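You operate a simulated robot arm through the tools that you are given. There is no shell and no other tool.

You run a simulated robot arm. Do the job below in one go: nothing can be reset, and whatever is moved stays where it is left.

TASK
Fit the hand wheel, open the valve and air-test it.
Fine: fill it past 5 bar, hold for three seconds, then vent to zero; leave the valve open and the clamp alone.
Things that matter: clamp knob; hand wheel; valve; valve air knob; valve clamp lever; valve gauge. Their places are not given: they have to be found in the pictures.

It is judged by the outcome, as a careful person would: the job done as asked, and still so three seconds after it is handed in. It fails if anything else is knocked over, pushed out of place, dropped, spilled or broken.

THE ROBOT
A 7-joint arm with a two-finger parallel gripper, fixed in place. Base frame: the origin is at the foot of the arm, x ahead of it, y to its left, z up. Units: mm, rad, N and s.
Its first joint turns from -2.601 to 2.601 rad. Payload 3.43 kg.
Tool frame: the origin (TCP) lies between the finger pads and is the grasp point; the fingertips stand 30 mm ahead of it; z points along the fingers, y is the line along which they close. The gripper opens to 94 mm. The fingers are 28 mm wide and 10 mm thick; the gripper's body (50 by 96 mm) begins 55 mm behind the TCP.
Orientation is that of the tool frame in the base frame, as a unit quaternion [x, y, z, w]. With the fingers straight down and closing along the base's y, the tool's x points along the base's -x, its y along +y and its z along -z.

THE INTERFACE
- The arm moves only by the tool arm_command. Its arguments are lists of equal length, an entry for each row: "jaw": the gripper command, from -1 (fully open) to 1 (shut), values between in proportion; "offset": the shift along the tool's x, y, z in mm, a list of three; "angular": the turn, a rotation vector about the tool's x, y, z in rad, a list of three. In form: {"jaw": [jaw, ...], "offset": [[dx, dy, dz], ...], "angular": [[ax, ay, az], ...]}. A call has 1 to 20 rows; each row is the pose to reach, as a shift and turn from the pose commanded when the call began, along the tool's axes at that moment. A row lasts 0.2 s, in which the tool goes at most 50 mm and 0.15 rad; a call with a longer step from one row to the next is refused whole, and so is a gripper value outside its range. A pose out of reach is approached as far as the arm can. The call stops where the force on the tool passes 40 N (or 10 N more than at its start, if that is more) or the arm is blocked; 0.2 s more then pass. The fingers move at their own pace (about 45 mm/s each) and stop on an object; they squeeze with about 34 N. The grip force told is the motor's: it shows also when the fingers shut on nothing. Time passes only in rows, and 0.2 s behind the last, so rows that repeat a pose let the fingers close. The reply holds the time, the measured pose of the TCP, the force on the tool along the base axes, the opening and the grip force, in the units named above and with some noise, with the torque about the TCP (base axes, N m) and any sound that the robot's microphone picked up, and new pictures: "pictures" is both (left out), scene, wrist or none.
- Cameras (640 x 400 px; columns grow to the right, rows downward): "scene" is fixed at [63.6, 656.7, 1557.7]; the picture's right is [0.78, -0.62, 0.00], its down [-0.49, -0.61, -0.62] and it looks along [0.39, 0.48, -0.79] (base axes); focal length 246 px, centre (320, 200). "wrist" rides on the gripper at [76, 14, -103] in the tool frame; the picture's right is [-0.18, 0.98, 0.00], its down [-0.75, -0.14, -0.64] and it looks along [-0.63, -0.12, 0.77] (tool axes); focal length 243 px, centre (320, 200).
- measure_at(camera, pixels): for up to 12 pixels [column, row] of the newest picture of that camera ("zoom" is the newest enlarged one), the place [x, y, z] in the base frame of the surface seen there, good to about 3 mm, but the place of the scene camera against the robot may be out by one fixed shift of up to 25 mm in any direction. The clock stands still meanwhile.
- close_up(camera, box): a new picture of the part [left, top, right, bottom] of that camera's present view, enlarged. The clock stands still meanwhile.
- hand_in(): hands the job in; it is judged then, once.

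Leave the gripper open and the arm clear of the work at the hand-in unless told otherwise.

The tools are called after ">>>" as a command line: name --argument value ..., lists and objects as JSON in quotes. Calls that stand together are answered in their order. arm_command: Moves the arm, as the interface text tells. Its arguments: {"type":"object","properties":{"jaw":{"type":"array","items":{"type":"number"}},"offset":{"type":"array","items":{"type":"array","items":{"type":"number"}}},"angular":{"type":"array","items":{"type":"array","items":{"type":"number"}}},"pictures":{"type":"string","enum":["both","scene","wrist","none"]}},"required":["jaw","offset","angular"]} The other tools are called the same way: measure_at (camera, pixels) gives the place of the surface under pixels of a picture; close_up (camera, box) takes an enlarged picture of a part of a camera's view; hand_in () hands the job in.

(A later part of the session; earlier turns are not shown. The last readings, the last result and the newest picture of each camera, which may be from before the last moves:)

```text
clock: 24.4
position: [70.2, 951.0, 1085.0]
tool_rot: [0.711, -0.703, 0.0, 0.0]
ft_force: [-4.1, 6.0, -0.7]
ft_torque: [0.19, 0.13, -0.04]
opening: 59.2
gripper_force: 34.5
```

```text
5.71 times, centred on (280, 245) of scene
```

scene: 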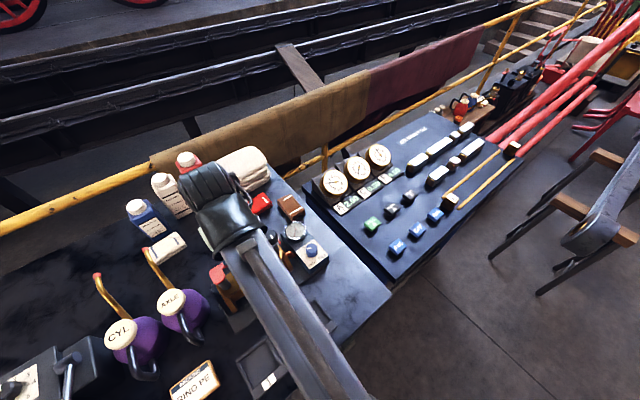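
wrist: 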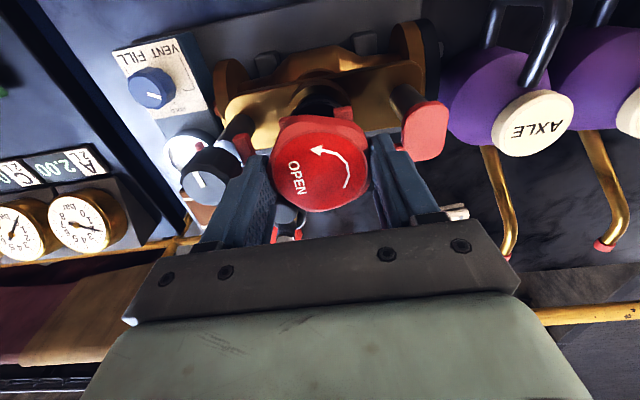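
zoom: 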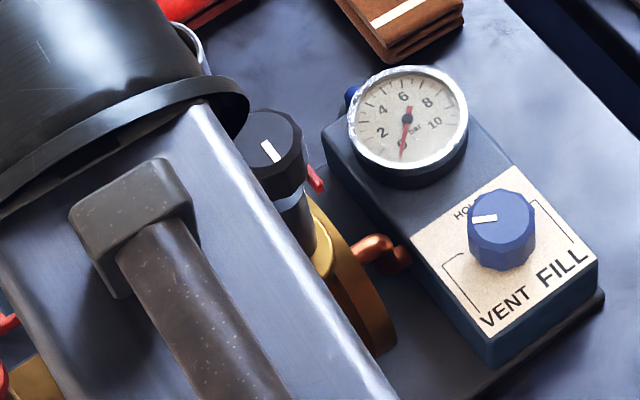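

The clamp knob's mark is unchanged and there is still no end stop. I'll release gently (opening 63 mm only, because of the knob), lift 30 mm, and check that the wheel stays.

>>> arm_command --jaw '[1, -0.34, -0.34, -0.34, -0.34, -0.34, -0.34, -0.34]' --offset '[[-0.8, 0.5, 0], [-0.8, 0.5, 0], [-0.8, 0.5, 0], [-0.8, 0.5, 0], [-0.8, 0.5, -5], [-0.8, 0.5, -15], [-0.8, 0.5, -30], [-0.8, 0.5, -30]]' --angular '[[0, 0, 0], [0, 0, 0], [0, 0, 0], [0, 0, 0], [0, 0, 0], [0, 0, 0], [0, 0, 0], [0, 0, 0]]'

```text
clock: 26.2
position: [69.0, 950.8, 1115.2]
tool_rot: [0.71, -0.704, 0.001, 0.0]
ft_force: [0.6, -0.4, 0.3]
ft_torque: [0.0, -0.01, 0.03]
opening: 62.9
gripper_force: 0.1
```

scene: 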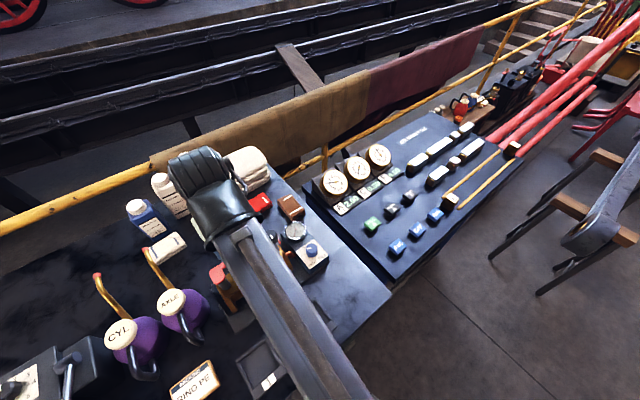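
wrist: 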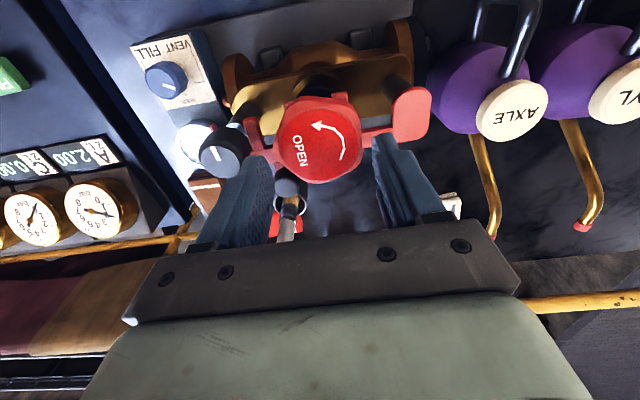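

Wheel stays on the spindle. I'll measure it and its neighbours now with a clear view.

>>> close_up --camera "wrist" --box '[190, 80, 440, 230]'

>>> measure_at --camera "wrist" --pixels '[[318, 138], [283, 140], [355, 138], [316, 105], [318, 175], [220, 158], [212, 160], [288, 188], [378, 135], [340, 100], [410, 100], [162, 78]]'

```text
2.56 times, centred on (315, 155) of wrist
```

zoom: 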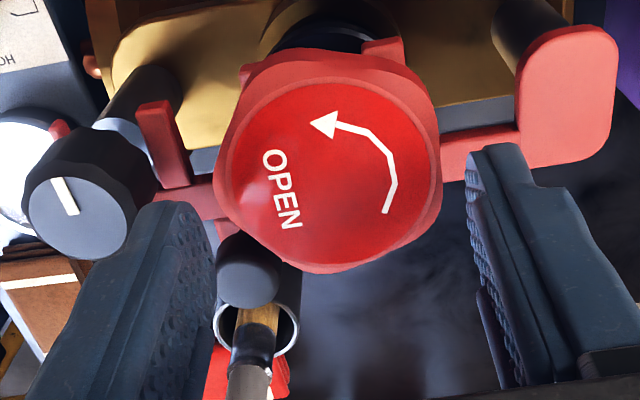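

```text
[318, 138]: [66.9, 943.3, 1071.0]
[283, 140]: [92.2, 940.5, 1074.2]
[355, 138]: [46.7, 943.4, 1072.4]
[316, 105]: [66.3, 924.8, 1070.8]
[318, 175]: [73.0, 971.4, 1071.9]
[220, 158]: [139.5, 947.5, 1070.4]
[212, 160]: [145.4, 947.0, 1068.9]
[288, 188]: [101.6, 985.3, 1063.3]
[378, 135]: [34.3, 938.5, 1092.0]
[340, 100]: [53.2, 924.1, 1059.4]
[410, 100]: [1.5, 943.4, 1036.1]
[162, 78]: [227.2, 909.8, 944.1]
```

Wheel top is at z≈1072 and it sits level. I'll turn the empty gripper back 72° (one lobe pitch) above the wheel for a fresh grip.

>>> arm_command --jaw '[-0.34, -0.34, -0.34, -0.34, -0.34, -0.34, -0.49, -0.49, -0.49, -0.49]' --offset '[[0, 0, 0], [0, 0, 0], [0, 0, 0], [0, 0, 0], [0, 0, 0], [0, 0, 0], [0, 0, 0], [0, 0, 0], [0, 0, 0], [0, 0, 0]]' --angular '[[0, 0, 0.14], [0, 0, 0.28], [0, 0, 0.42], [0, 0, 0.56], [0, 0, 0.7], [0, 0, 0.84], [0, 0, 0.98], [0, 0, 1.12], [0, 0, 1.2566], [0, 0, 1.2566]]'

```text
clock: 28.4
position: [70.7, 950.8, 1115.5]
tool_rot: [-0.161, 0.987, 0.0, 0.001]
ft_force: [0.2, -0.5, -0.2]
ft_torque: [0.0, -0.01, -0.02]
opening: 69.9
gripper_force: 0.0
```

scene: 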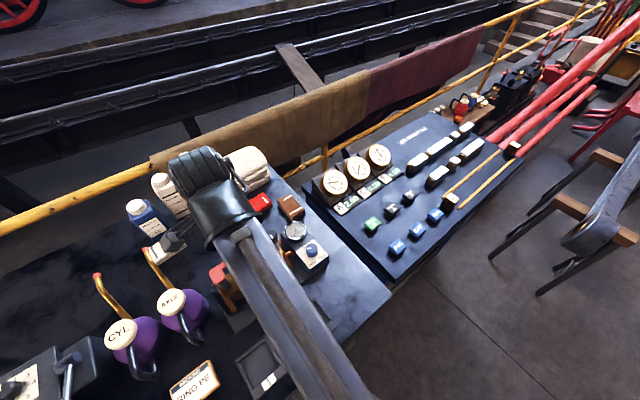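
wrist: 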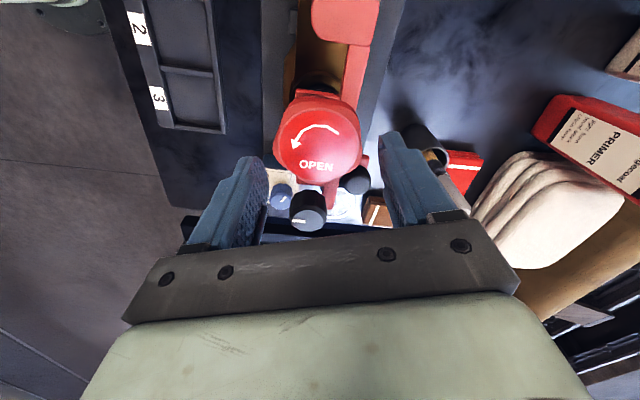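

Now lower 30 mm around the wheel and close again.

>>> arm_command --jaw '[-0.49, -0.49, -0.49, -0.49, 1, 1, 1, 1, 1]' --offset '[[0, 0, 10], [0, 0, 20], [0, 0, 30], [0, 0, 30], [0, 0, 30], [0, 0, 30], [0, 0, 30], [0, 0, 30], [0, 0, 30]]' --angular '[[0, 0, 0], [0, 0, 0], [0, 0, 0], [0, 0, 0], [0, 0, 0], [0, 0, 0], [0, 0, 0], [0, 0, 0], [0, 0, 0]]'

```text
clock: 30.4
position: [71.2, 950.9, 1084.2]
tool_rot: [-0.161, 0.987, -0.001, 0.001]
ft_force: [1.6, -9.7, -0.5]
ft_torque: [-0.36, -0.04, -0.05]
opening: 59.0
gripper_force: 33.9
```

scene: 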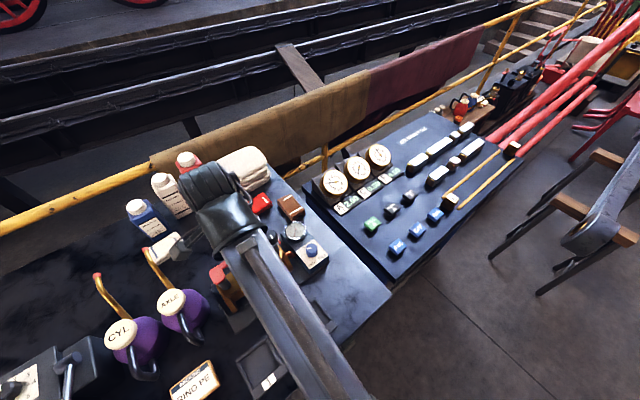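
wrist: 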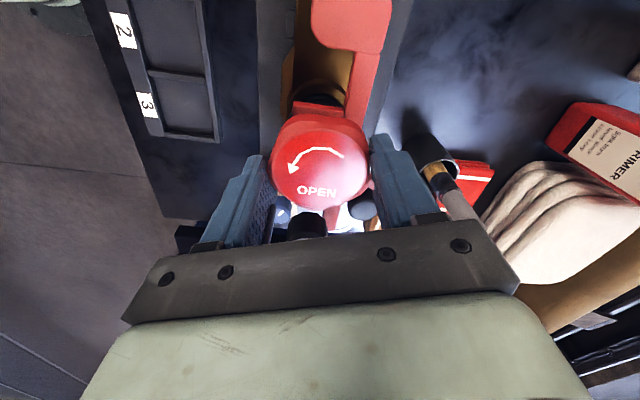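

Gripped, but pushed −10 N in y: my centre is about 1 mm too far +y. I'll shift 1 mm back and turn on 0.6 rad.

>>> arm_command --jaw '[1, 1, 1, 1, 1, 1, 1, 1]' --offset '[[0.3, -0.9, 0], [0.3, -0.9, 0], [0.3, -0.9, 0], [0.3, -0.9, 0], [0.3, -0.9, 0], [0.3, -0.9, 0], [0.3, -0.9, 0], [0.3, -0.9, 0]]' --angular '[[0, 0, 0], [0, 0, -0.1], [0, 0, -0.2], [0, 0, -0.3], [0, 0, -0.4], [0, 0, -0.5], [0, 0, -0.6], [0, 0, -0.6]]'

```text
clock: 32.2
position: [69.6, 950.0, 1085.3]
tool_rot: [-0.446, 0.895, 0.0, 0.001]
ft_force: [7.0, -0.2, 4.4]
ft_torque: [-0.01, -0.19, 0.02]
opening: 59.2
gripper_force: 33.6
```

scene: 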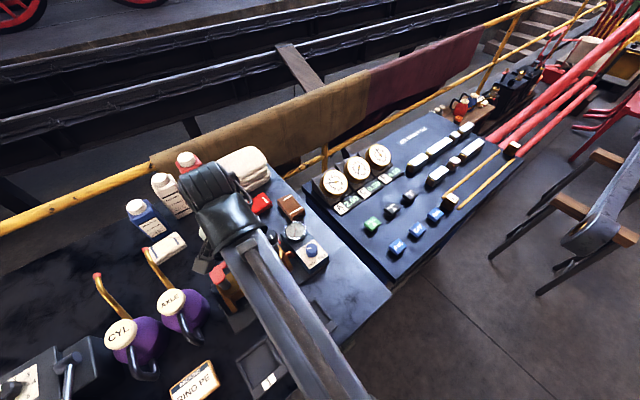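
wrist: 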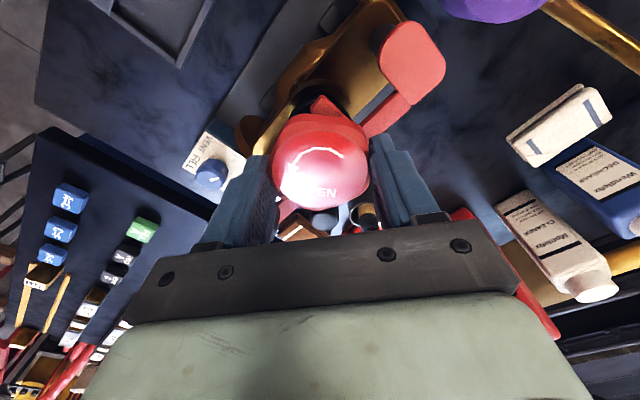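

Total about 125° and still turning freely. Re-centring 0.7 mm in +x and turning on 0.6 rad.

>>> arm_command --jaw '[1, 1, 1, 1, 1, 1, 1, 1, 1]' --offset '[[-0.4, -0.5, 0], [-0.4, -0.5, 0], [-0.4, -0.5, 0], [-0.4, -0.5, 0], [-0.4, -0.5, 0], [-0.4, -0.5, 0], [-0.4, -0.5, 0], [-0.4, -0.5, 0], [-0.4, -0.5, 0]]' --angular '[[0, 0, 0], [0, 0, -0.09], [0, 0, -0.18], [0, 0, -0.27], [0, 0, -0.36], [0, 0, -0.45], [0, 0, -0.54], [0, 0, -0.62], [0, 0, -0.62]]'

```text
clock: 34.2
position: [68.9, 950.9, 1085.2]
tool_rot: [-0.697, 0.717, 0.001, 0.001]
ft_force: [-4.7, 8.0, 11.3]
ft_torque: [0.26, 0.25, -0.01]
opening: 59.4
gripper_force: 34.4
```

scene: 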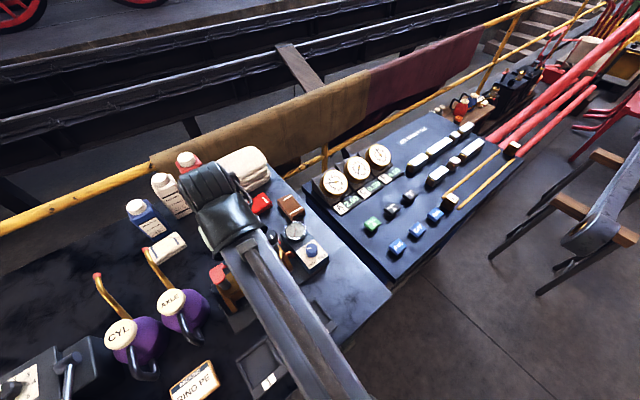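
wrist: 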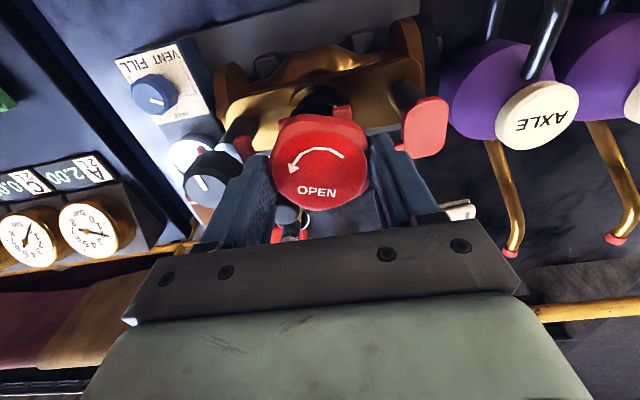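

Total about 160°, no stop; upward force grew to 11 N, as if the spindle rises slowly. I'll release, lift, turn back 72° and lower for the next grip.

>>> arm_command --jaw '[-0.34, -0.34, -0.34, -0.34, -0.34, -0.34, -0.34, -0.34, -0.34, -0.34, -0.34, -0.34, -0.34, -0.49, -0.49, -0.49, -0.49, -0.49, -0.49, -0.49]' --offset '[[0, 0, -0.5], [0, 0, -0.5], [0, 0, -0.5], [0, 0, -8], [0, 0, -18], [0, 0, -30], [0, 0, -30], [0, 0, -30], [0, 0, -30], [0, 0, -30], [0, 0, -30], [0, 0, -30], [0, 0, -30], [0, 0, -30], [0, 0, -30], [0, 0, -30], [0, 0, -20], [0, 0, -10], [0, 0, -1], [0, 0, -1]]' --angular '[[0, 0, 0], [0, 0, 0], [0, 0, 0], [0, 0, 0], [0, 0, 0], [0, 0, 0], [0, 0, 0.14], [0, 0, 0.28], [0, 0, 0.42], [0, 0, 0.56], [0, 0, 0.7], [0, 0, 0.84], [0, 0, 0.98], [0, 0, 1.12], [0, 0, 1.2566], [0, 0, 1.2566], [0, 0, 1.2566], [0, 0, 1.2566], [0, 0, 1.2566], [0, 0, 1.2566]]'

```text
clock: 38.4
position: [69.9, 950.0, 1086.6]
tool_rot: [-0.143, 0.99, 0.0, 0.0]
ft_force: [0.1, -0.3, 0.4]
ft_torque: [-0.03, 0.0, 0.01]
opening: 70.1
gripper_force: 0.1
```

scene: 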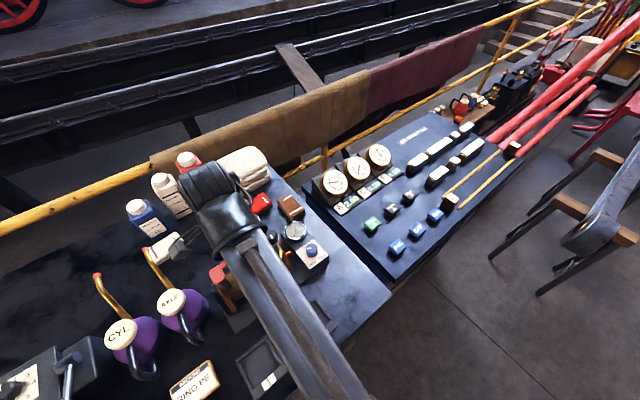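
wrist: 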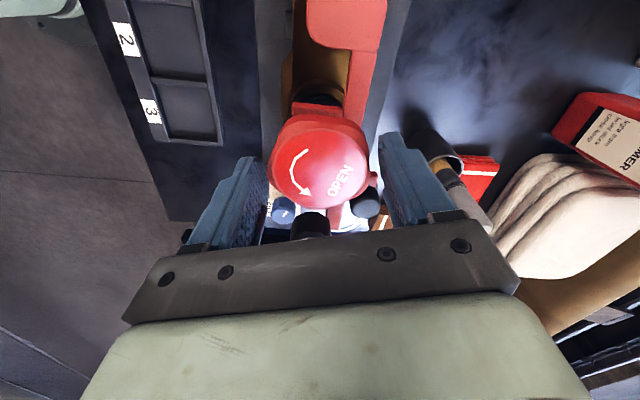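

Well placed around the wheel (text at about (345,180)). Close, then turn on another 1.2 rad, easing up 1 mm.

>>> arm_command --jaw '[1, 1, 1, 1, 1, 1, 1, 1, 1, 1, 1, 1, 1, 1, 1, 1]' --offset '[[0, 0, 0], [0, 0, 0], [0, 0, 0], [0, 0, -0.1], [0, 0, -0.2], [0, 0, -0.3], [0, 0, -0.4], [0, 0, -0.5], [0, 0, -0.6], [0, 0, -0.7], [0, 0, -0.8], [0, 0, -0.9], [0, 0, -1], [0, 0, -1], [0, 0, -1], [0, 0, -1]]' --angular '[[0, 0, 0], [0, 0, 0], [0, 0, 0], [0, 0, -0.1], [0, 0, -0.2], [0, 0, -0.3], [0, 0, -0.4], [0, 0, -0.5], [0, 0, -0.6], [0, 0, -0.7], [0, 0, -0.8], [0, 0, -0.9], [0, 0, -1.0], [0, 0, -1.1], [0, 0, -1.2], [0, 0, -1.2]]'

```text
clock: 41.8
position: [69.9, 950.8, 1086.7]
tool_rot: [-0.678, 0.735, 0.0, 0.0]
ft_force: [-6.9, 1.8, 1.7]
ft_torque: [0.08, 0.19, -0.41]
opening: 59.0
gripper_force: 33.9
```

scene: 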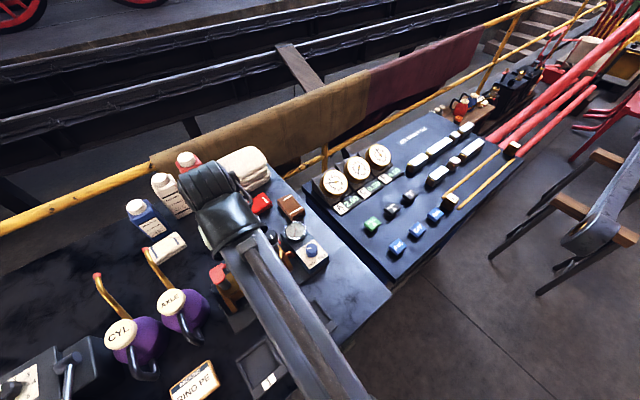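
wrist: 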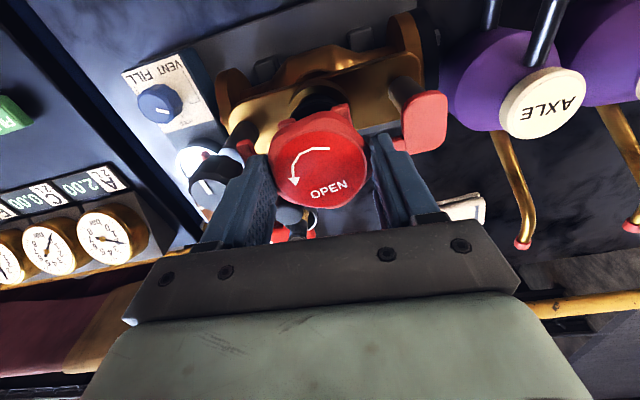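

Now there is −0.41 N·m torque and the text has turned within the grip, so the spindle reached its stop and the fingers slipped round the wheel. I'll look at the wheel's angle.

>>> close_up --camera "wrist" --box '[240, 90, 400, 240]'

>>> close_up --camera "scene" --box '[240, 210, 340, 290]'

```text
2.67 times, centred on (320, 165) of wrist
```

zoom: 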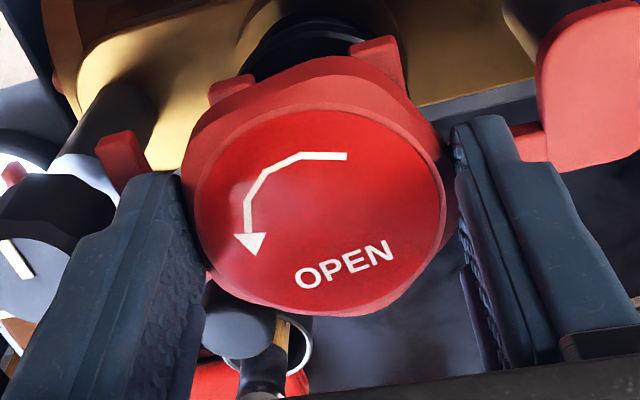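

```text
5.00 times, centred on (290, 250) of scene
```

zoom: 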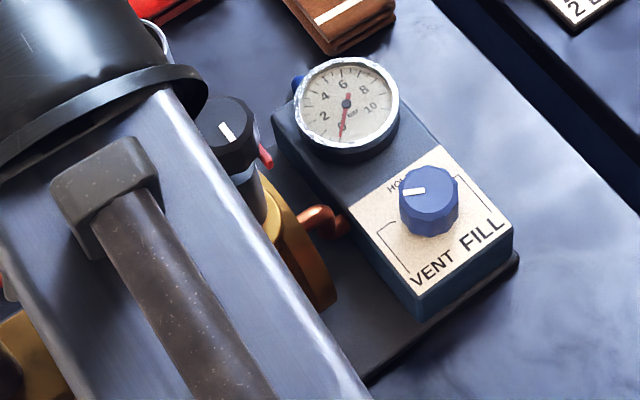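

The wheel's text now points along about 187° versus 2° at the start, so it turned about half a turn to its stop and the valve is open. I'll release (opening 63 mm), then lift clear.

>>> arm_command --jaw '[-0.34, -0.34, -0.34, -0.34, -0.34, -0.34, -0.34, -0.34]' --offset '[[0, 0, 0], [0, 0, 0], [0, 0, 0], [0, 0, -8], [0, 0, -20], [0, 0, -40], [0, 0, -60], [0, 0, -60]]' --angular '[[0, 0, 0], [0, 0, 0], [0, 0, 0], [0, 0, 0], [0, 0, 0], [0, 0, 0], [0, 0, 0], [0, 0, 0]]'

>>> close_up --camera "wrist" --box '[110, 30, 430, 230]'

```text
clock: 43.6
position: [70.4, 949.7, 1147.5]
tool_rot: [-0.677, 0.736, 0.0, -0.001]
ft_force: [-0.1, -0.6, -0.7]
ft_torque: [-0.01, 0.0, 0.01]
opening: 63.0
gripper_force: 0.0
```

scene: 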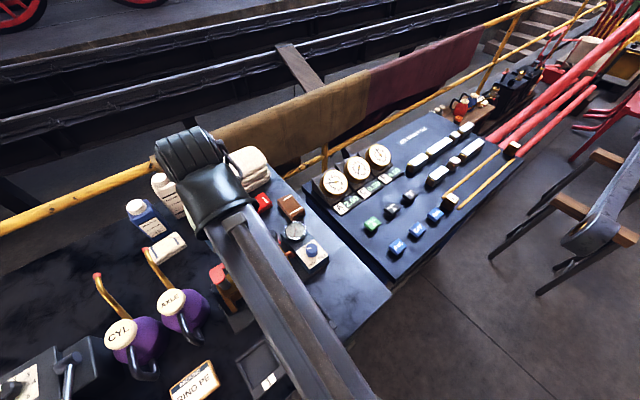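
wrist: 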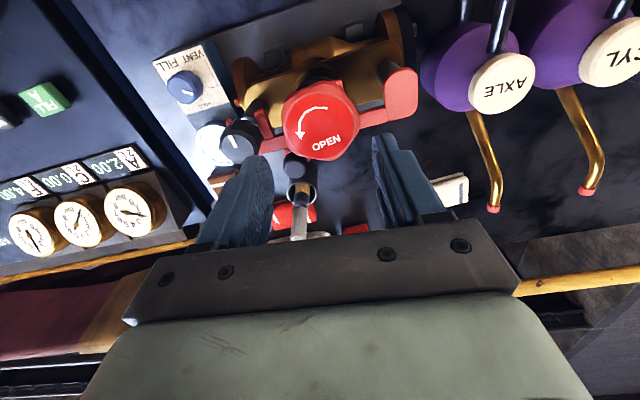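

```text
2.00 times, centred on (270, 130) of wrist
```

zoom: 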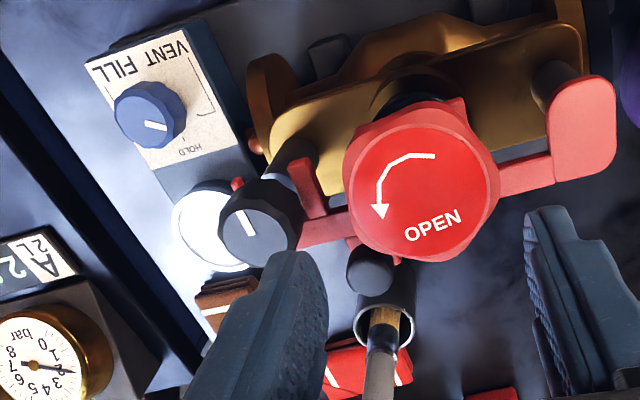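

The wheel is fitted and stays turned. Now the air block: knob at about (184,87) in the wrist view, its pointer toward HOLD. Enlarging and measuring it.

>>> close_up --camera "wrist" --box '[140, 35, 250, 165]'

>>> measure_at --camera "wrist" --pixels '[[183, 88], [176, 85], [192, 90], [165, 68], [207, 99], [200, 50], [215, 140], [225, 70], [160, 110], [238, 142], [205, 150], [240, 100]]'

```text
3.08 times, centred on (195, 100) of wrist
```

zoom: 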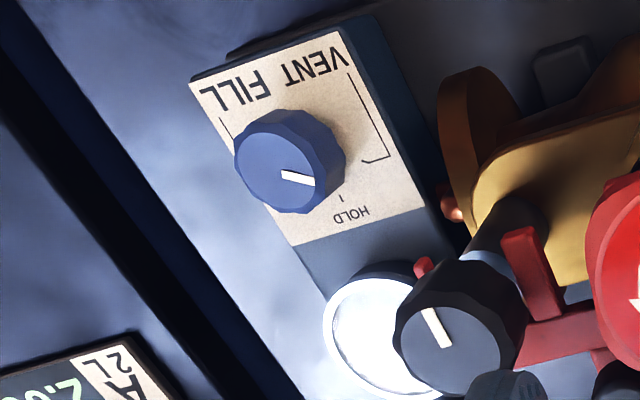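

```text
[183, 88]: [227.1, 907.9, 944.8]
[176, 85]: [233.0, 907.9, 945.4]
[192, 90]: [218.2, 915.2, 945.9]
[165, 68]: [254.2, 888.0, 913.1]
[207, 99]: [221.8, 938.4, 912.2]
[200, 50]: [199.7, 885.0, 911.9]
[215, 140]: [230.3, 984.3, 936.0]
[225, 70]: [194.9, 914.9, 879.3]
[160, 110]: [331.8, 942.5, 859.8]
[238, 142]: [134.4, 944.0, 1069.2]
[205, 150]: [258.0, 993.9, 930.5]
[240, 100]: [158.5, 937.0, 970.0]
```

The marks read: HOLD toward +y, VENT about 45° counter-clockwise of it, FILL about 45° clockwise. The pointer now stands at VENT. I'll move over the air knob at (227,908), turn the gripper to 110°, and look from closer.

>>> arm_command --jaw '[-0.34, -0.34, -0.2, -0.1, -0.064, -0.064, -0.064, -0.064, -0.064, -0.064]' --offset '[[5.7, -32, 0], [11.5, -64, 0], [17.2, -96, 0], [23, -128, 0], [28.7, -159.5, 0], [28.7, -159.5, 12], [28.7, -159.5, 24], [28.7, -159.5, 36], [28.7, -159.5, 47], [28.7, -159.5, 47]]' --angular '[[0, 0, 0], [0, 0, 0], [0, 0, 0], [0, 0, 0], [0, 0, 0], [0, 0, -0.11], [0, 0, -0.22], [0, 0, -0.33], [0, 0, -0.43], [0, 0, -0.43]]'

```text
clock: 45.8
position: [227.9, 908.0, 1100.0]
tool_rot: [0.819, -0.574, 0.0, 0.0]
ft_force: [-0.2, 0.9, 1.1]
ft_torque: [-0.02, -0.02, -0.03]
opening: 50.1
gripper_force: 0.0
```

scene: 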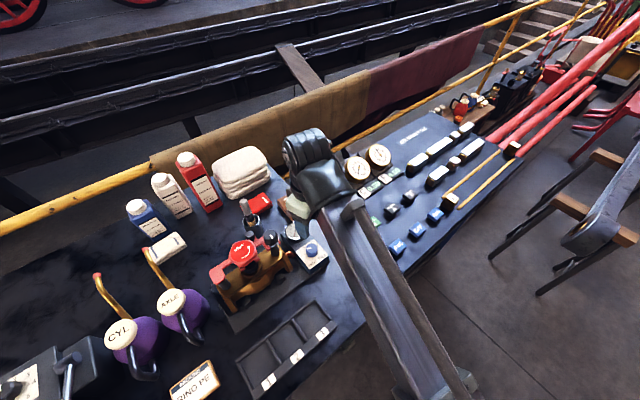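
wrist: 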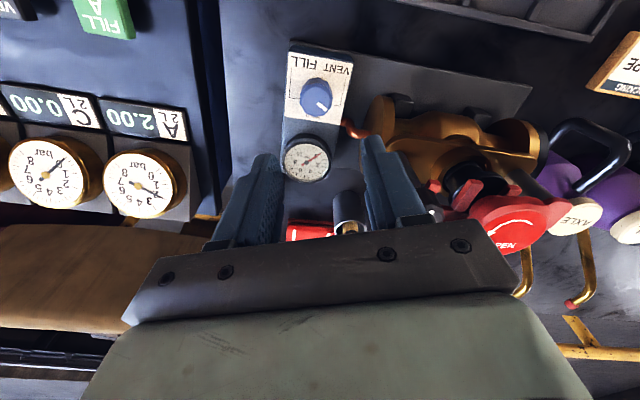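

Good view: knob at (315,97), gauge at (306,160), wheel seated. I'll zoom on knob and gauge, and check the wheel in the scene.

>>> close_up --camera "wrist" --box '[270, 40, 370, 190]'

>>> close_up --camera "wrist" --box '[280, 65, 350, 125]'

>>> close_up --camera "scene" --box '[200, 200, 340, 320]'

>>> measure_at --camera "wrist" --pixels '[[315, 97], [303, 97], [328, 97], [315, 86], [316, 108], [320, 103], [306, 160], [288, 160], [325, 160], [345, 110], [300, 125], [340, 85]]'

```text
2.67 times, centred on (320, 115) of wrist
```

zoom: 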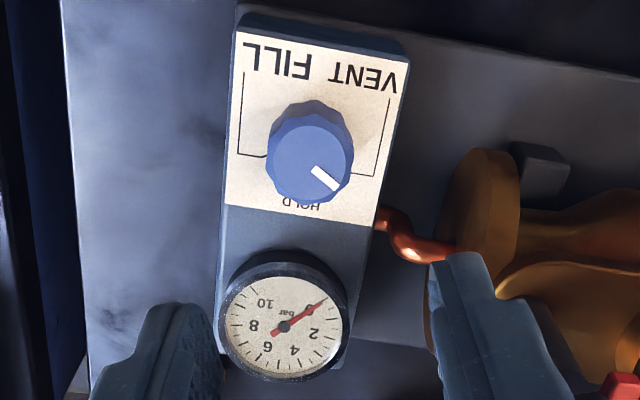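

```text
6.67 times, centred on (315, 95) of wrist
```

zoom: 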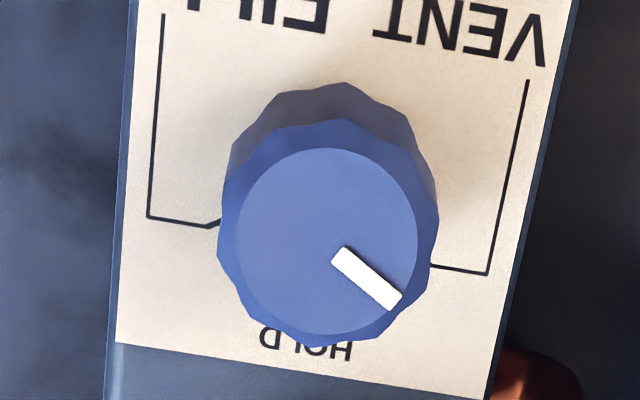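

```text
3.33 times, centred on (270, 260) of scene
```

zoom: 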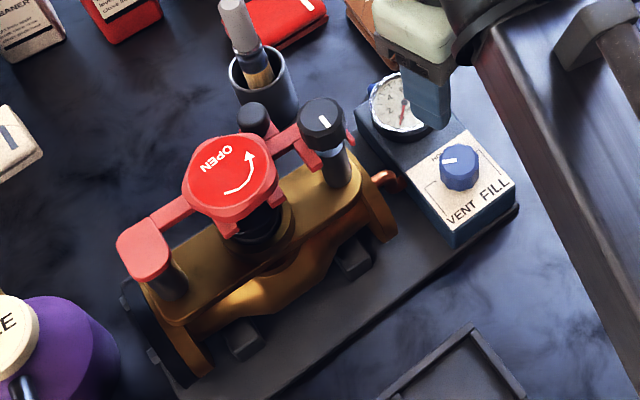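

```text
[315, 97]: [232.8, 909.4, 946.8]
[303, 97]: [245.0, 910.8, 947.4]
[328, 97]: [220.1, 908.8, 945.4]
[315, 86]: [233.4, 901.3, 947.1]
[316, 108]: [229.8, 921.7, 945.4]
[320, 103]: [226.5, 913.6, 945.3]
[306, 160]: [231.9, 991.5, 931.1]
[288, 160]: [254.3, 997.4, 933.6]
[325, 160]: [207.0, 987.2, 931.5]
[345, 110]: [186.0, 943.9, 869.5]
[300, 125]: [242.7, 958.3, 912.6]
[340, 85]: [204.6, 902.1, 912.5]
```

The pointer is exactly at VENT (≈149°), HOLD ≈90°, FILL ≈31°, so 60° per step, clockwise to fill. Knob centre ≈ (231.8,913.9), top z 946. I'll centre over it and turn the gripper to 140°, so that FILL will be at 20°, clear of the clamp knob.

>>> arm_command --jaw '[-0.064, -0.064, -0.064, -0.064, -0.064, -0.064]' --offset '[[-4.2, -5.7, 0], [-4.2, -5.7, 10], [-4.2, -5.7, 20], [-4.2, -5.7, 40], [-4.2, -5.7, 60], [-4.2, -5.7, 60]]' --angular '[[0, 0, -0.13], [0, 0, -0.26], [0, 0, -0.39], [0, 0, -0.52], [0, 0, -0.52], [0, 0, -0.52]]'

>>> close_up --camera "wrist" --box '[270, 60, 370, 200]'

```text
clock: 47.2
position: [230.7, 914.7, 1040.1]
tool_rot: [0.938, -0.345, 0.0, 0.001]
ft_force: [0.3, -0.1, 0.7]
ft_torque: [0.0, -0.02, 0.01]
opening: 50.1
gripper_force: 0.1
```

scene: 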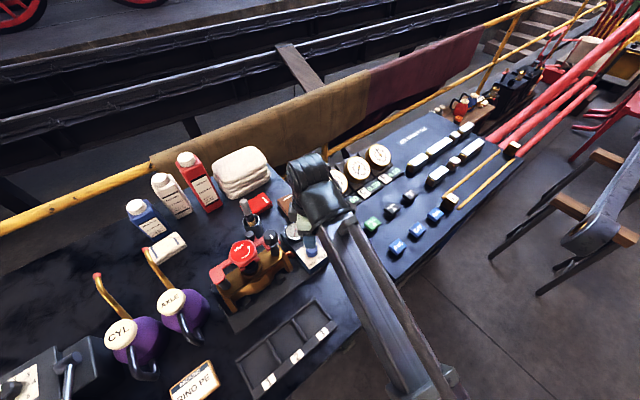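
wrist: 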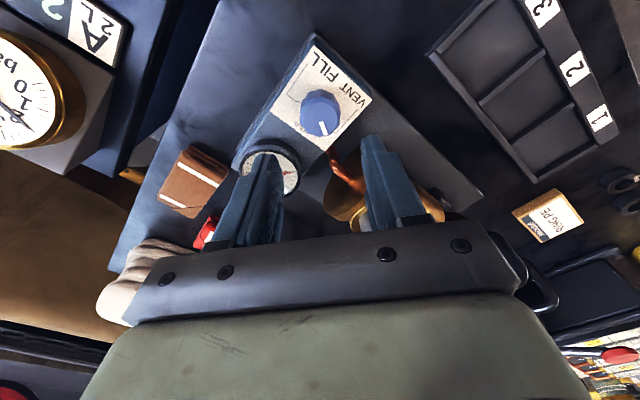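

```text
2.86 times, centred on (320, 130) of wrist
```

zoom: 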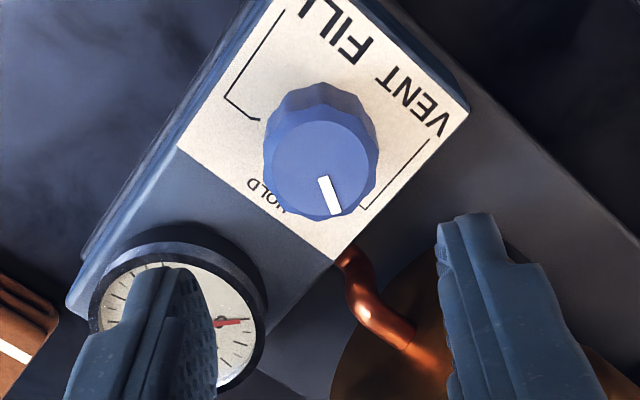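

Knob is centred under the TCP. I'll descend 89 mm and close on it.

>>> arm_command --jaw '[-0.064, -0.064, -0.064, -0.064, -0.064, 1, 1, 1, 1]' --offset '[[0, -0.5, 25], [0, -0.5, 50], [0, -0.5, 75], [0, -0.5, 89], [0, -0.5, 89], [0, -0.5, 89], [0, -0.5, 89], [0, -0.5, 89], [0, -0.5, 89]]' --angular '[[0, 0, 0], [0, 0, 0], [0, 0, 0], [0, 0, 0], [0, 0, 0], [0, 0, 0], [0, 0, 0], [0, 0, 0], [0, 0, 0]]'

```text
clock: 49.2
position: [230.9, 914.0, 952.3]
tool_rot: [0.939, -0.345, 0.001, 0.0]
ft_force: [-4.0, -6.2, -3.0]
ft_torque: [-0.01, 0.12, 0.03]
opening: 33.7
gripper_force: 45.1
```

scene: 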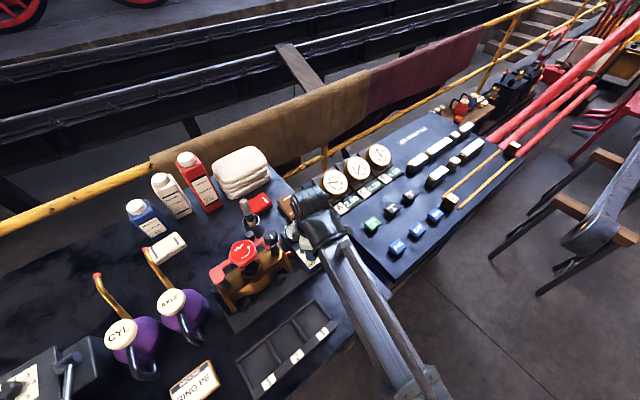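
wrist: 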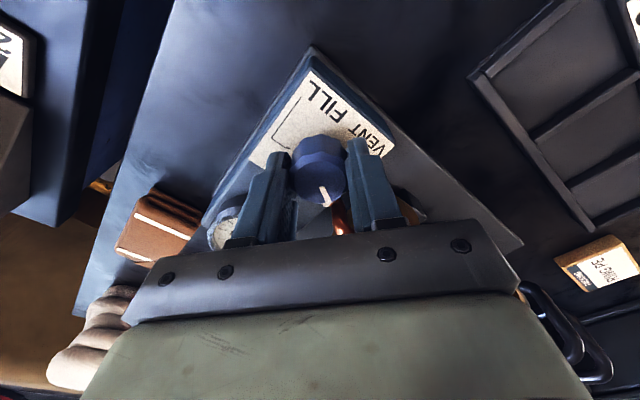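

Gripped (opening 33.7 mm). I'll shift 0.6 mm to relax the side force and turn 60° clockwise to HOLD first.

>>> arm_command --jaw '[1, 1, 1, 1, 1, 1, 1, 1, 1, 1]' --offset '[[0, 0.6, 0], [0, 0.6, 0], [0, 0.6, 0], [0, 0.6, 0], [0, 0.6, 0], [0, 0.6, 0], [0, 0.6, 0], [0, 0.6, 0], [0, 0.6, 0], [0, 0.6, 0]]' --angular '[[0, 0, 0], [0, 0, 0.13], [0, 0, 0.26], [0, 0, 0.39], [0, 0, 0.52], [0, 0, 0.65], [0, 0, 0.78], [0, 0, 0.91], [0, 0, 1.047], [0, 0, 1.047]]'

>>> close_up --camera "wrist" --box '[220, 80, 480, 260]'

>>> close_up --camera "scene" --box '[260, 190, 350, 280]'

```text
clock: 51.4
position: [231.2, 914.1, 950.8]
tool_rot: [-0.64, 0.769, 0.0, 0.001]
ft_force: [-1.4, -4.6, -9.3]
ft_torque: [0.38, -0.21, -0.02]
opening: 33.6
gripper_force: 45.1
```

scene: 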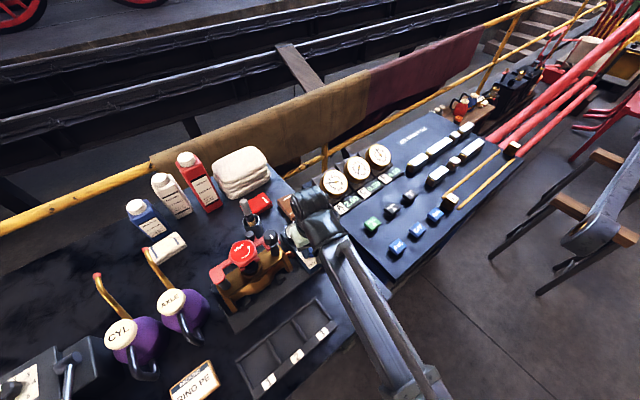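
wrist: 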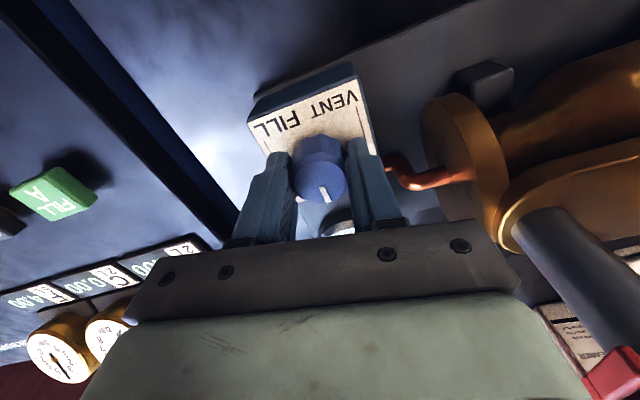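

```text
2.22 times, centred on (350, 170) of wrist
```

zoom: 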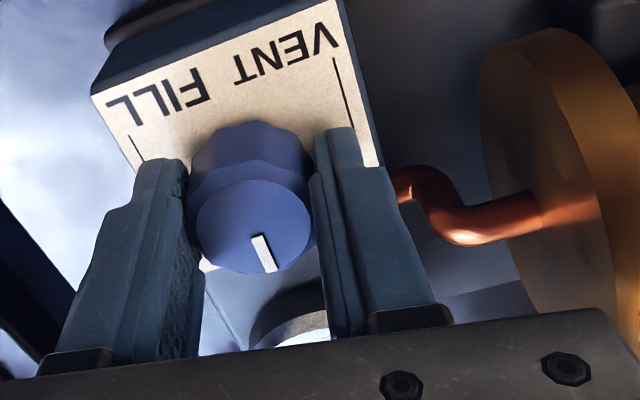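

```text
4.44 times, centred on (305, 235) of scene
```

zoom: 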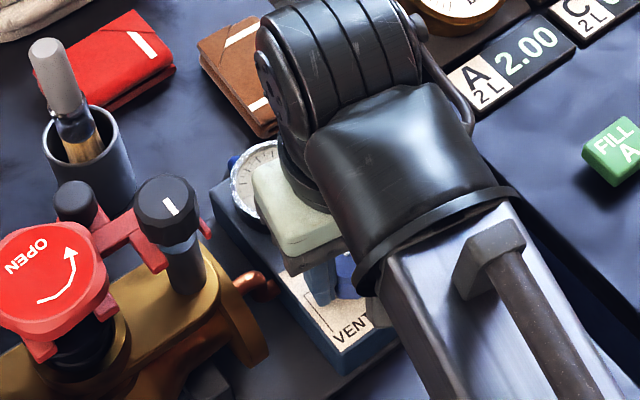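

The knob followed: pointer now at HOLD, gauge still about 0. Next I turn 60° more clockwise to FILL and look at the gauge at once.

>>> arm_command --jaw '[1, 1, 1, 1, 1, 1, 1]' --offset '[[0, 0, 0], [0, 0, 0], [0, 0, 0], [0, 0, 0], [0, 0, 0], [0, 0, 0], [0, 0, 0]]' --angular '[[0, 0, 0.149], [0, 0, 0.298], [0, 0, 0.447], [0, 0, 0.596], [0, 0, 0.745], [0, 0, 0.894], [0, 0, 1.04]]'

>>> close_up --camera "wrist" --box '[240, 90, 500, 260]'

>>> close_up --camera "scene" --box '[270, 200, 330, 260]'

```text
clock: 53.0
position: [231.6, 915.2, 950.5]
tool_rot: [-0.173, 0.985, 0.0, 0.0]
ft_force: [-1.5, -0.8, -7.2]
ft_torque: [-0.18, 0.35, -0.02]
opening: 33.5
gripper_force: 44.7
```

scene: 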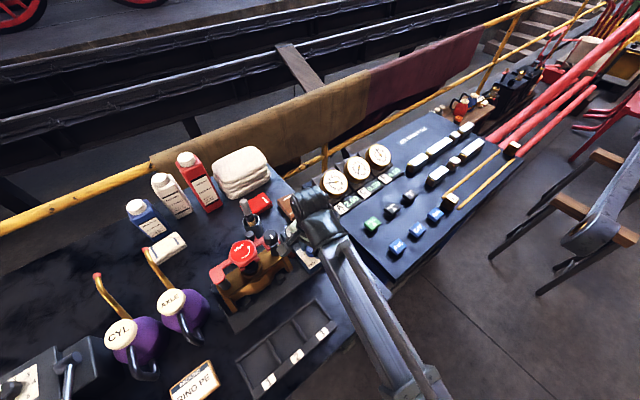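
wrist: 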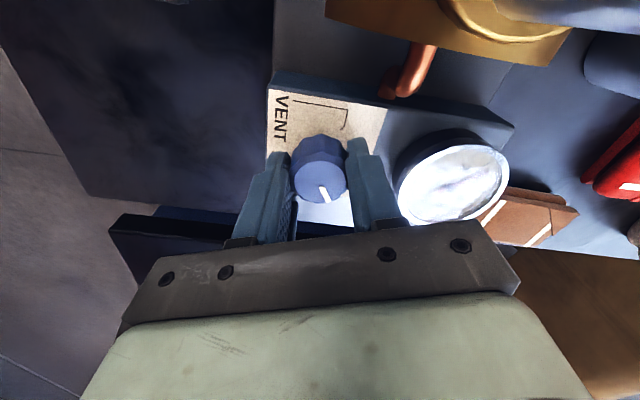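

```text
2.35 times, centred on (370, 175) of wrist
```

zoom: 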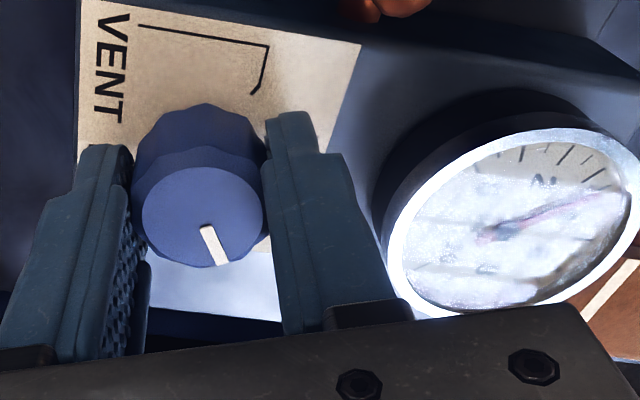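

```text
6.67 times, centred on (300, 230) of scene
```

zoom: 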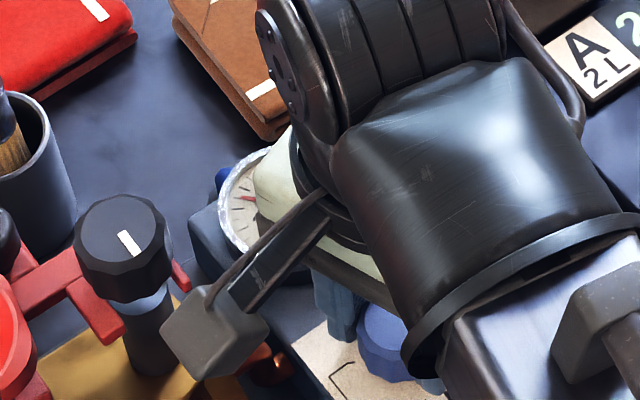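

The gauge is rising: in the scene zoom the red needle points left, about 3 bar. Turning back to HOLD takes about a second, during which it should rise past 5. I turn back to HOLD now.

>>> arm_command --jaw '[1, 1, 1, 1, 1, 1, 1, 1]' --offset '[[0, 0, 0], [0, 0, 0], [0, 0, 0], [0, 0, 0], [0, 0, 0], [0, 0, 0], [0, 0, 0], [0, 0, 0]]' --angular '[[0, 0, -0.149], [0, 0, -0.298], [0, 0, -0.447], [0, 0, -0.596], [0, 0, -0.745], [0, 0, -0.894], [0, 0, -1.04], [0, 0, -1.04]]'

>>> close_up --camera "scene" --box '[270, 205, 320, 255]'

>>> close_up --camera "wrist" --box '[280, 120, 400, 240]'

```text
clock: 54.8
position: [231.8, 913.0, 950.6]
tool_rot: [-0.641, 0.768, 0.001, 0.0]
ft_force: [-3.1, 0.7, -6.9]
ft_torque: [0.14, -0.05, -0.05]
opening: 33.5
gripper_force: 44.8
```

scene: 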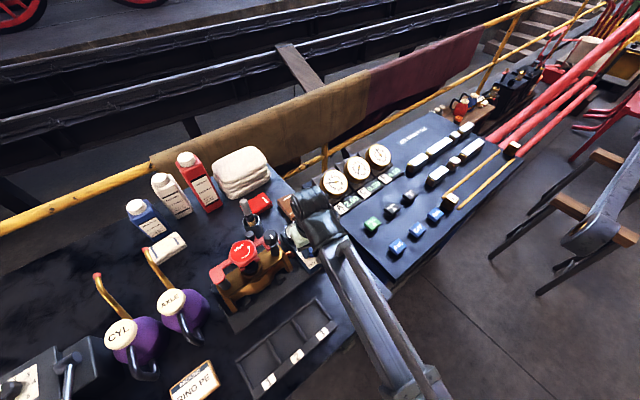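
wrist: 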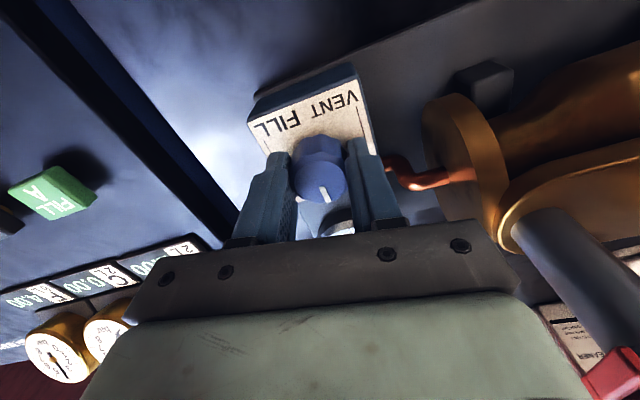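

```text
8.00 times, centred on (295, 230) of scene
```

zoom: 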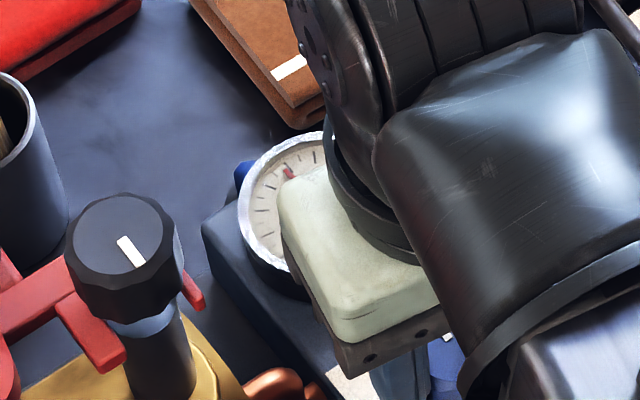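

```text
3.33 times, centred on (340, 180) of wrist
```

zoom: 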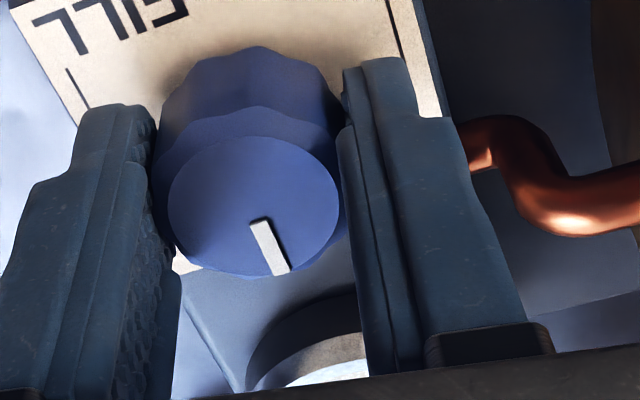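

Now back at HOLD. The needle stands near the 5 bar place; I need an exact reading, so I enlarge the gauge more.

>>> close_up --camera "scene" --box '[282, 218, 302, 238]'

```text
16.00 times, centred on (292, 228) of scene
```

zoom: 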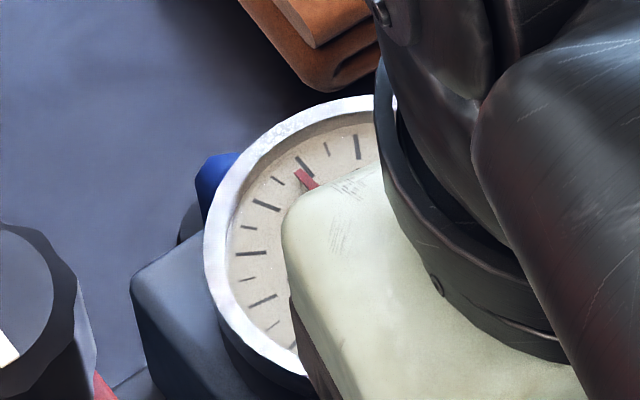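

Ticks 2–6 are readable: the needle is just short of the 5 tick (about 4.85 bar), so it is not yet past 5. I'll give a short pulse: turn 50° toward FILL and straight back to HOLD.

>>> arm_command --jaw '[1, 1, 1, 1, 1, 1, 1, 1, 1, 1, 1, 1, 1]' --offset '[[0, 0, 0], [0, 0, 0], [0, 0, 0], [0, 0, 0], [0, 0, 0], [0, 0, 0], [0, 0, 0], [0, 0, 0], [0, 0, 0], [0, 0, 0], [0, 0, 0], [0, 0, 0], [0, 0, 0]]' --angular '[[0, 0, 0.149], [0, 0, 0.298], [0, 0, 0.447], [0, 0, 0.596], [0, 0, 0.745], [0, 0, 0.873], [0, 0, 0.745], [0, 0, 0.596], [0, 0, 0.447], [0, 0, 0.298], [0, 0, 0.149], [0, 0, 0], [0, 0, 0]]'

>>> close_up --camera "scene" --box '[282, 218, 302, 238]'

```text
clock: 57.6
position: [230.8, 913.5, 950.6]
tool_rot: [-0.64, 0.768, 0.001, 0.0]
ft_force: [-3.2, -0.6, -6.7]
ft_torque: [-0.11, 0.1, -0.03]
opening: 33.6
gripper_force: 45.3
```

scene: 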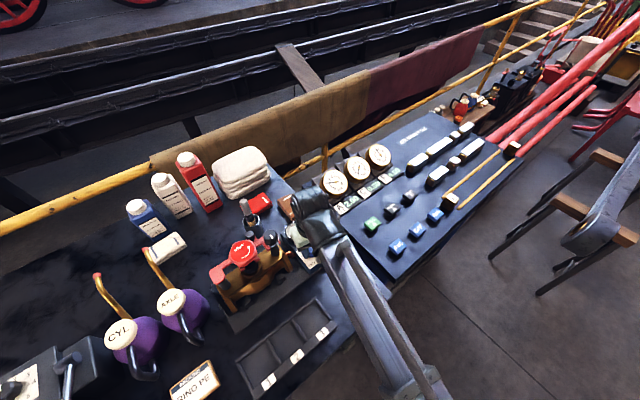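
wrist: 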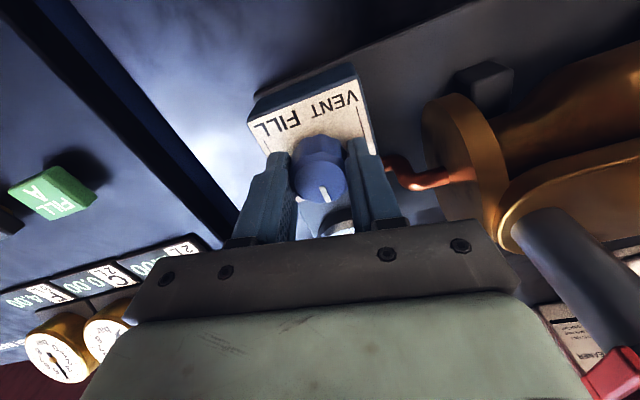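

```text
16.00 times, centred on (292, 228) of scene
```

zoom: 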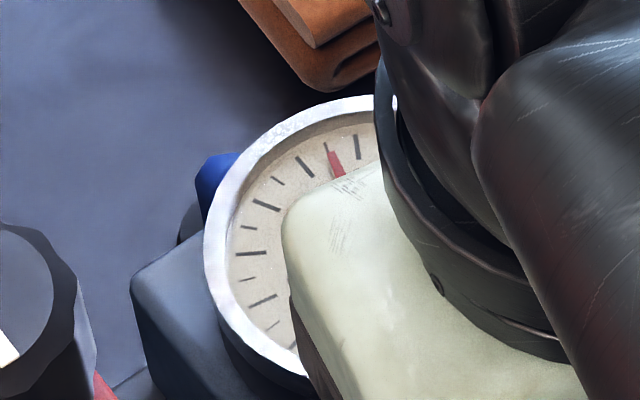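

The needle now stands midway between the 5 and 6 ticks: about 5.5 bar, knob at HOLD. I'll hold over four seconds and check that it stays.

>>> arm_command --jaw '[1, 1, 1, 1, 1, 1, 1, 1, 1, 1, 1, 1, 1, 1, 1, 1, 1, 1, 1, 1]' --offset '[[0, 0, 0], [0, 0, 0], [0, 0, 0], [0, 0, 0], [0, 0, 0], [0, 0, 0], [0, 0, 0], [0, 0, 0], [0, 0, 0], [0, 0, 0], [0, 0, 0], [0, 0, 0], [0, 0, 0], [0, 0, 0], [0, 0, 0], [0, 0, 0], [0, 0, 0], [0, 0, 0], [0, 0, 0], [0, 0, 0]]' --angular '[[0, 0, 0], [0, 0, 0], [0, 0, 0], [0, 0, 0], [0, 0, 0], [0, 0, 0], [0, 0, 0], [0, 0, 0], [0, 0, 0], [0, 0, 0], [0, 0, 0], [0, 0, 0], [0, 0, 0], [0, 0, 0], [0, 0, 0], [0, 0, 0], [0, 0, 0], [0, 0, 0], [0, 0, 0], [0, 0, 0]]'

>>> close_up --camera "scene" --box '[282, 218, 302, 238]'

```text
clock: 61.8
position: [231.0, 913.4, 950.6]
tool_rot: [-0.64, 0.769, 0.0, 0.0]
ft_force: [-5.3, -1.8, -6.0]
ft_torque: [-0.03, 0.1, -0.02]
opening: 33.5
gripper_force: 45.4
```

scene: 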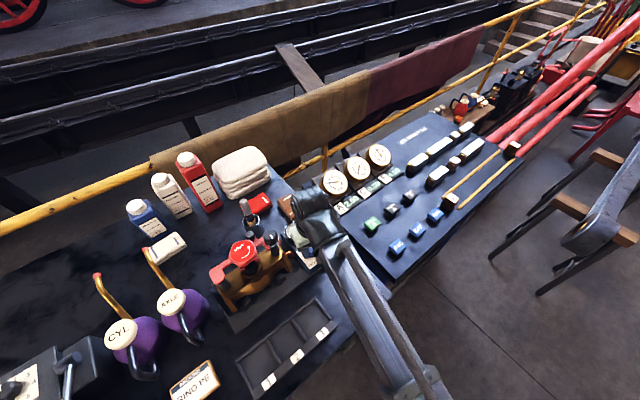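
wrist: 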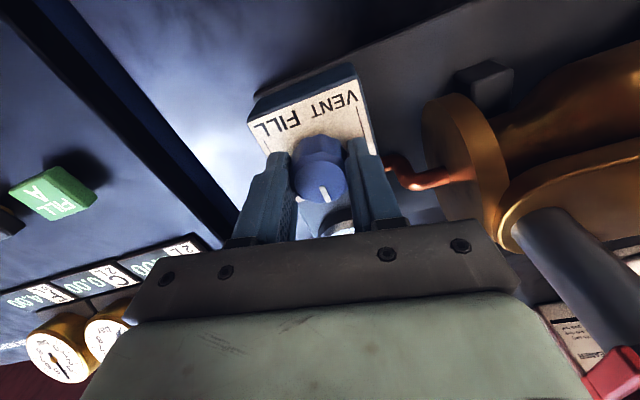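

```text
16.00 times, centred on (292, 228) of scene
```

zoom: 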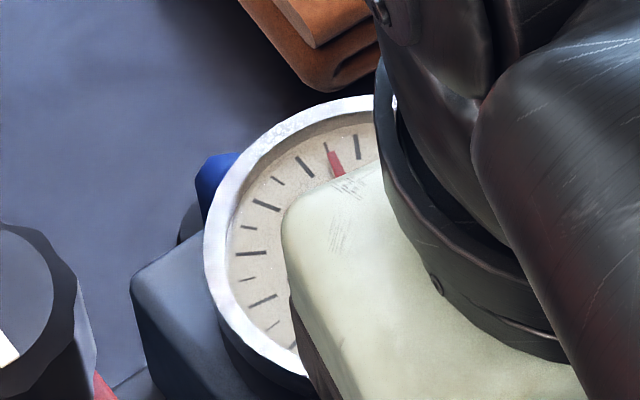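

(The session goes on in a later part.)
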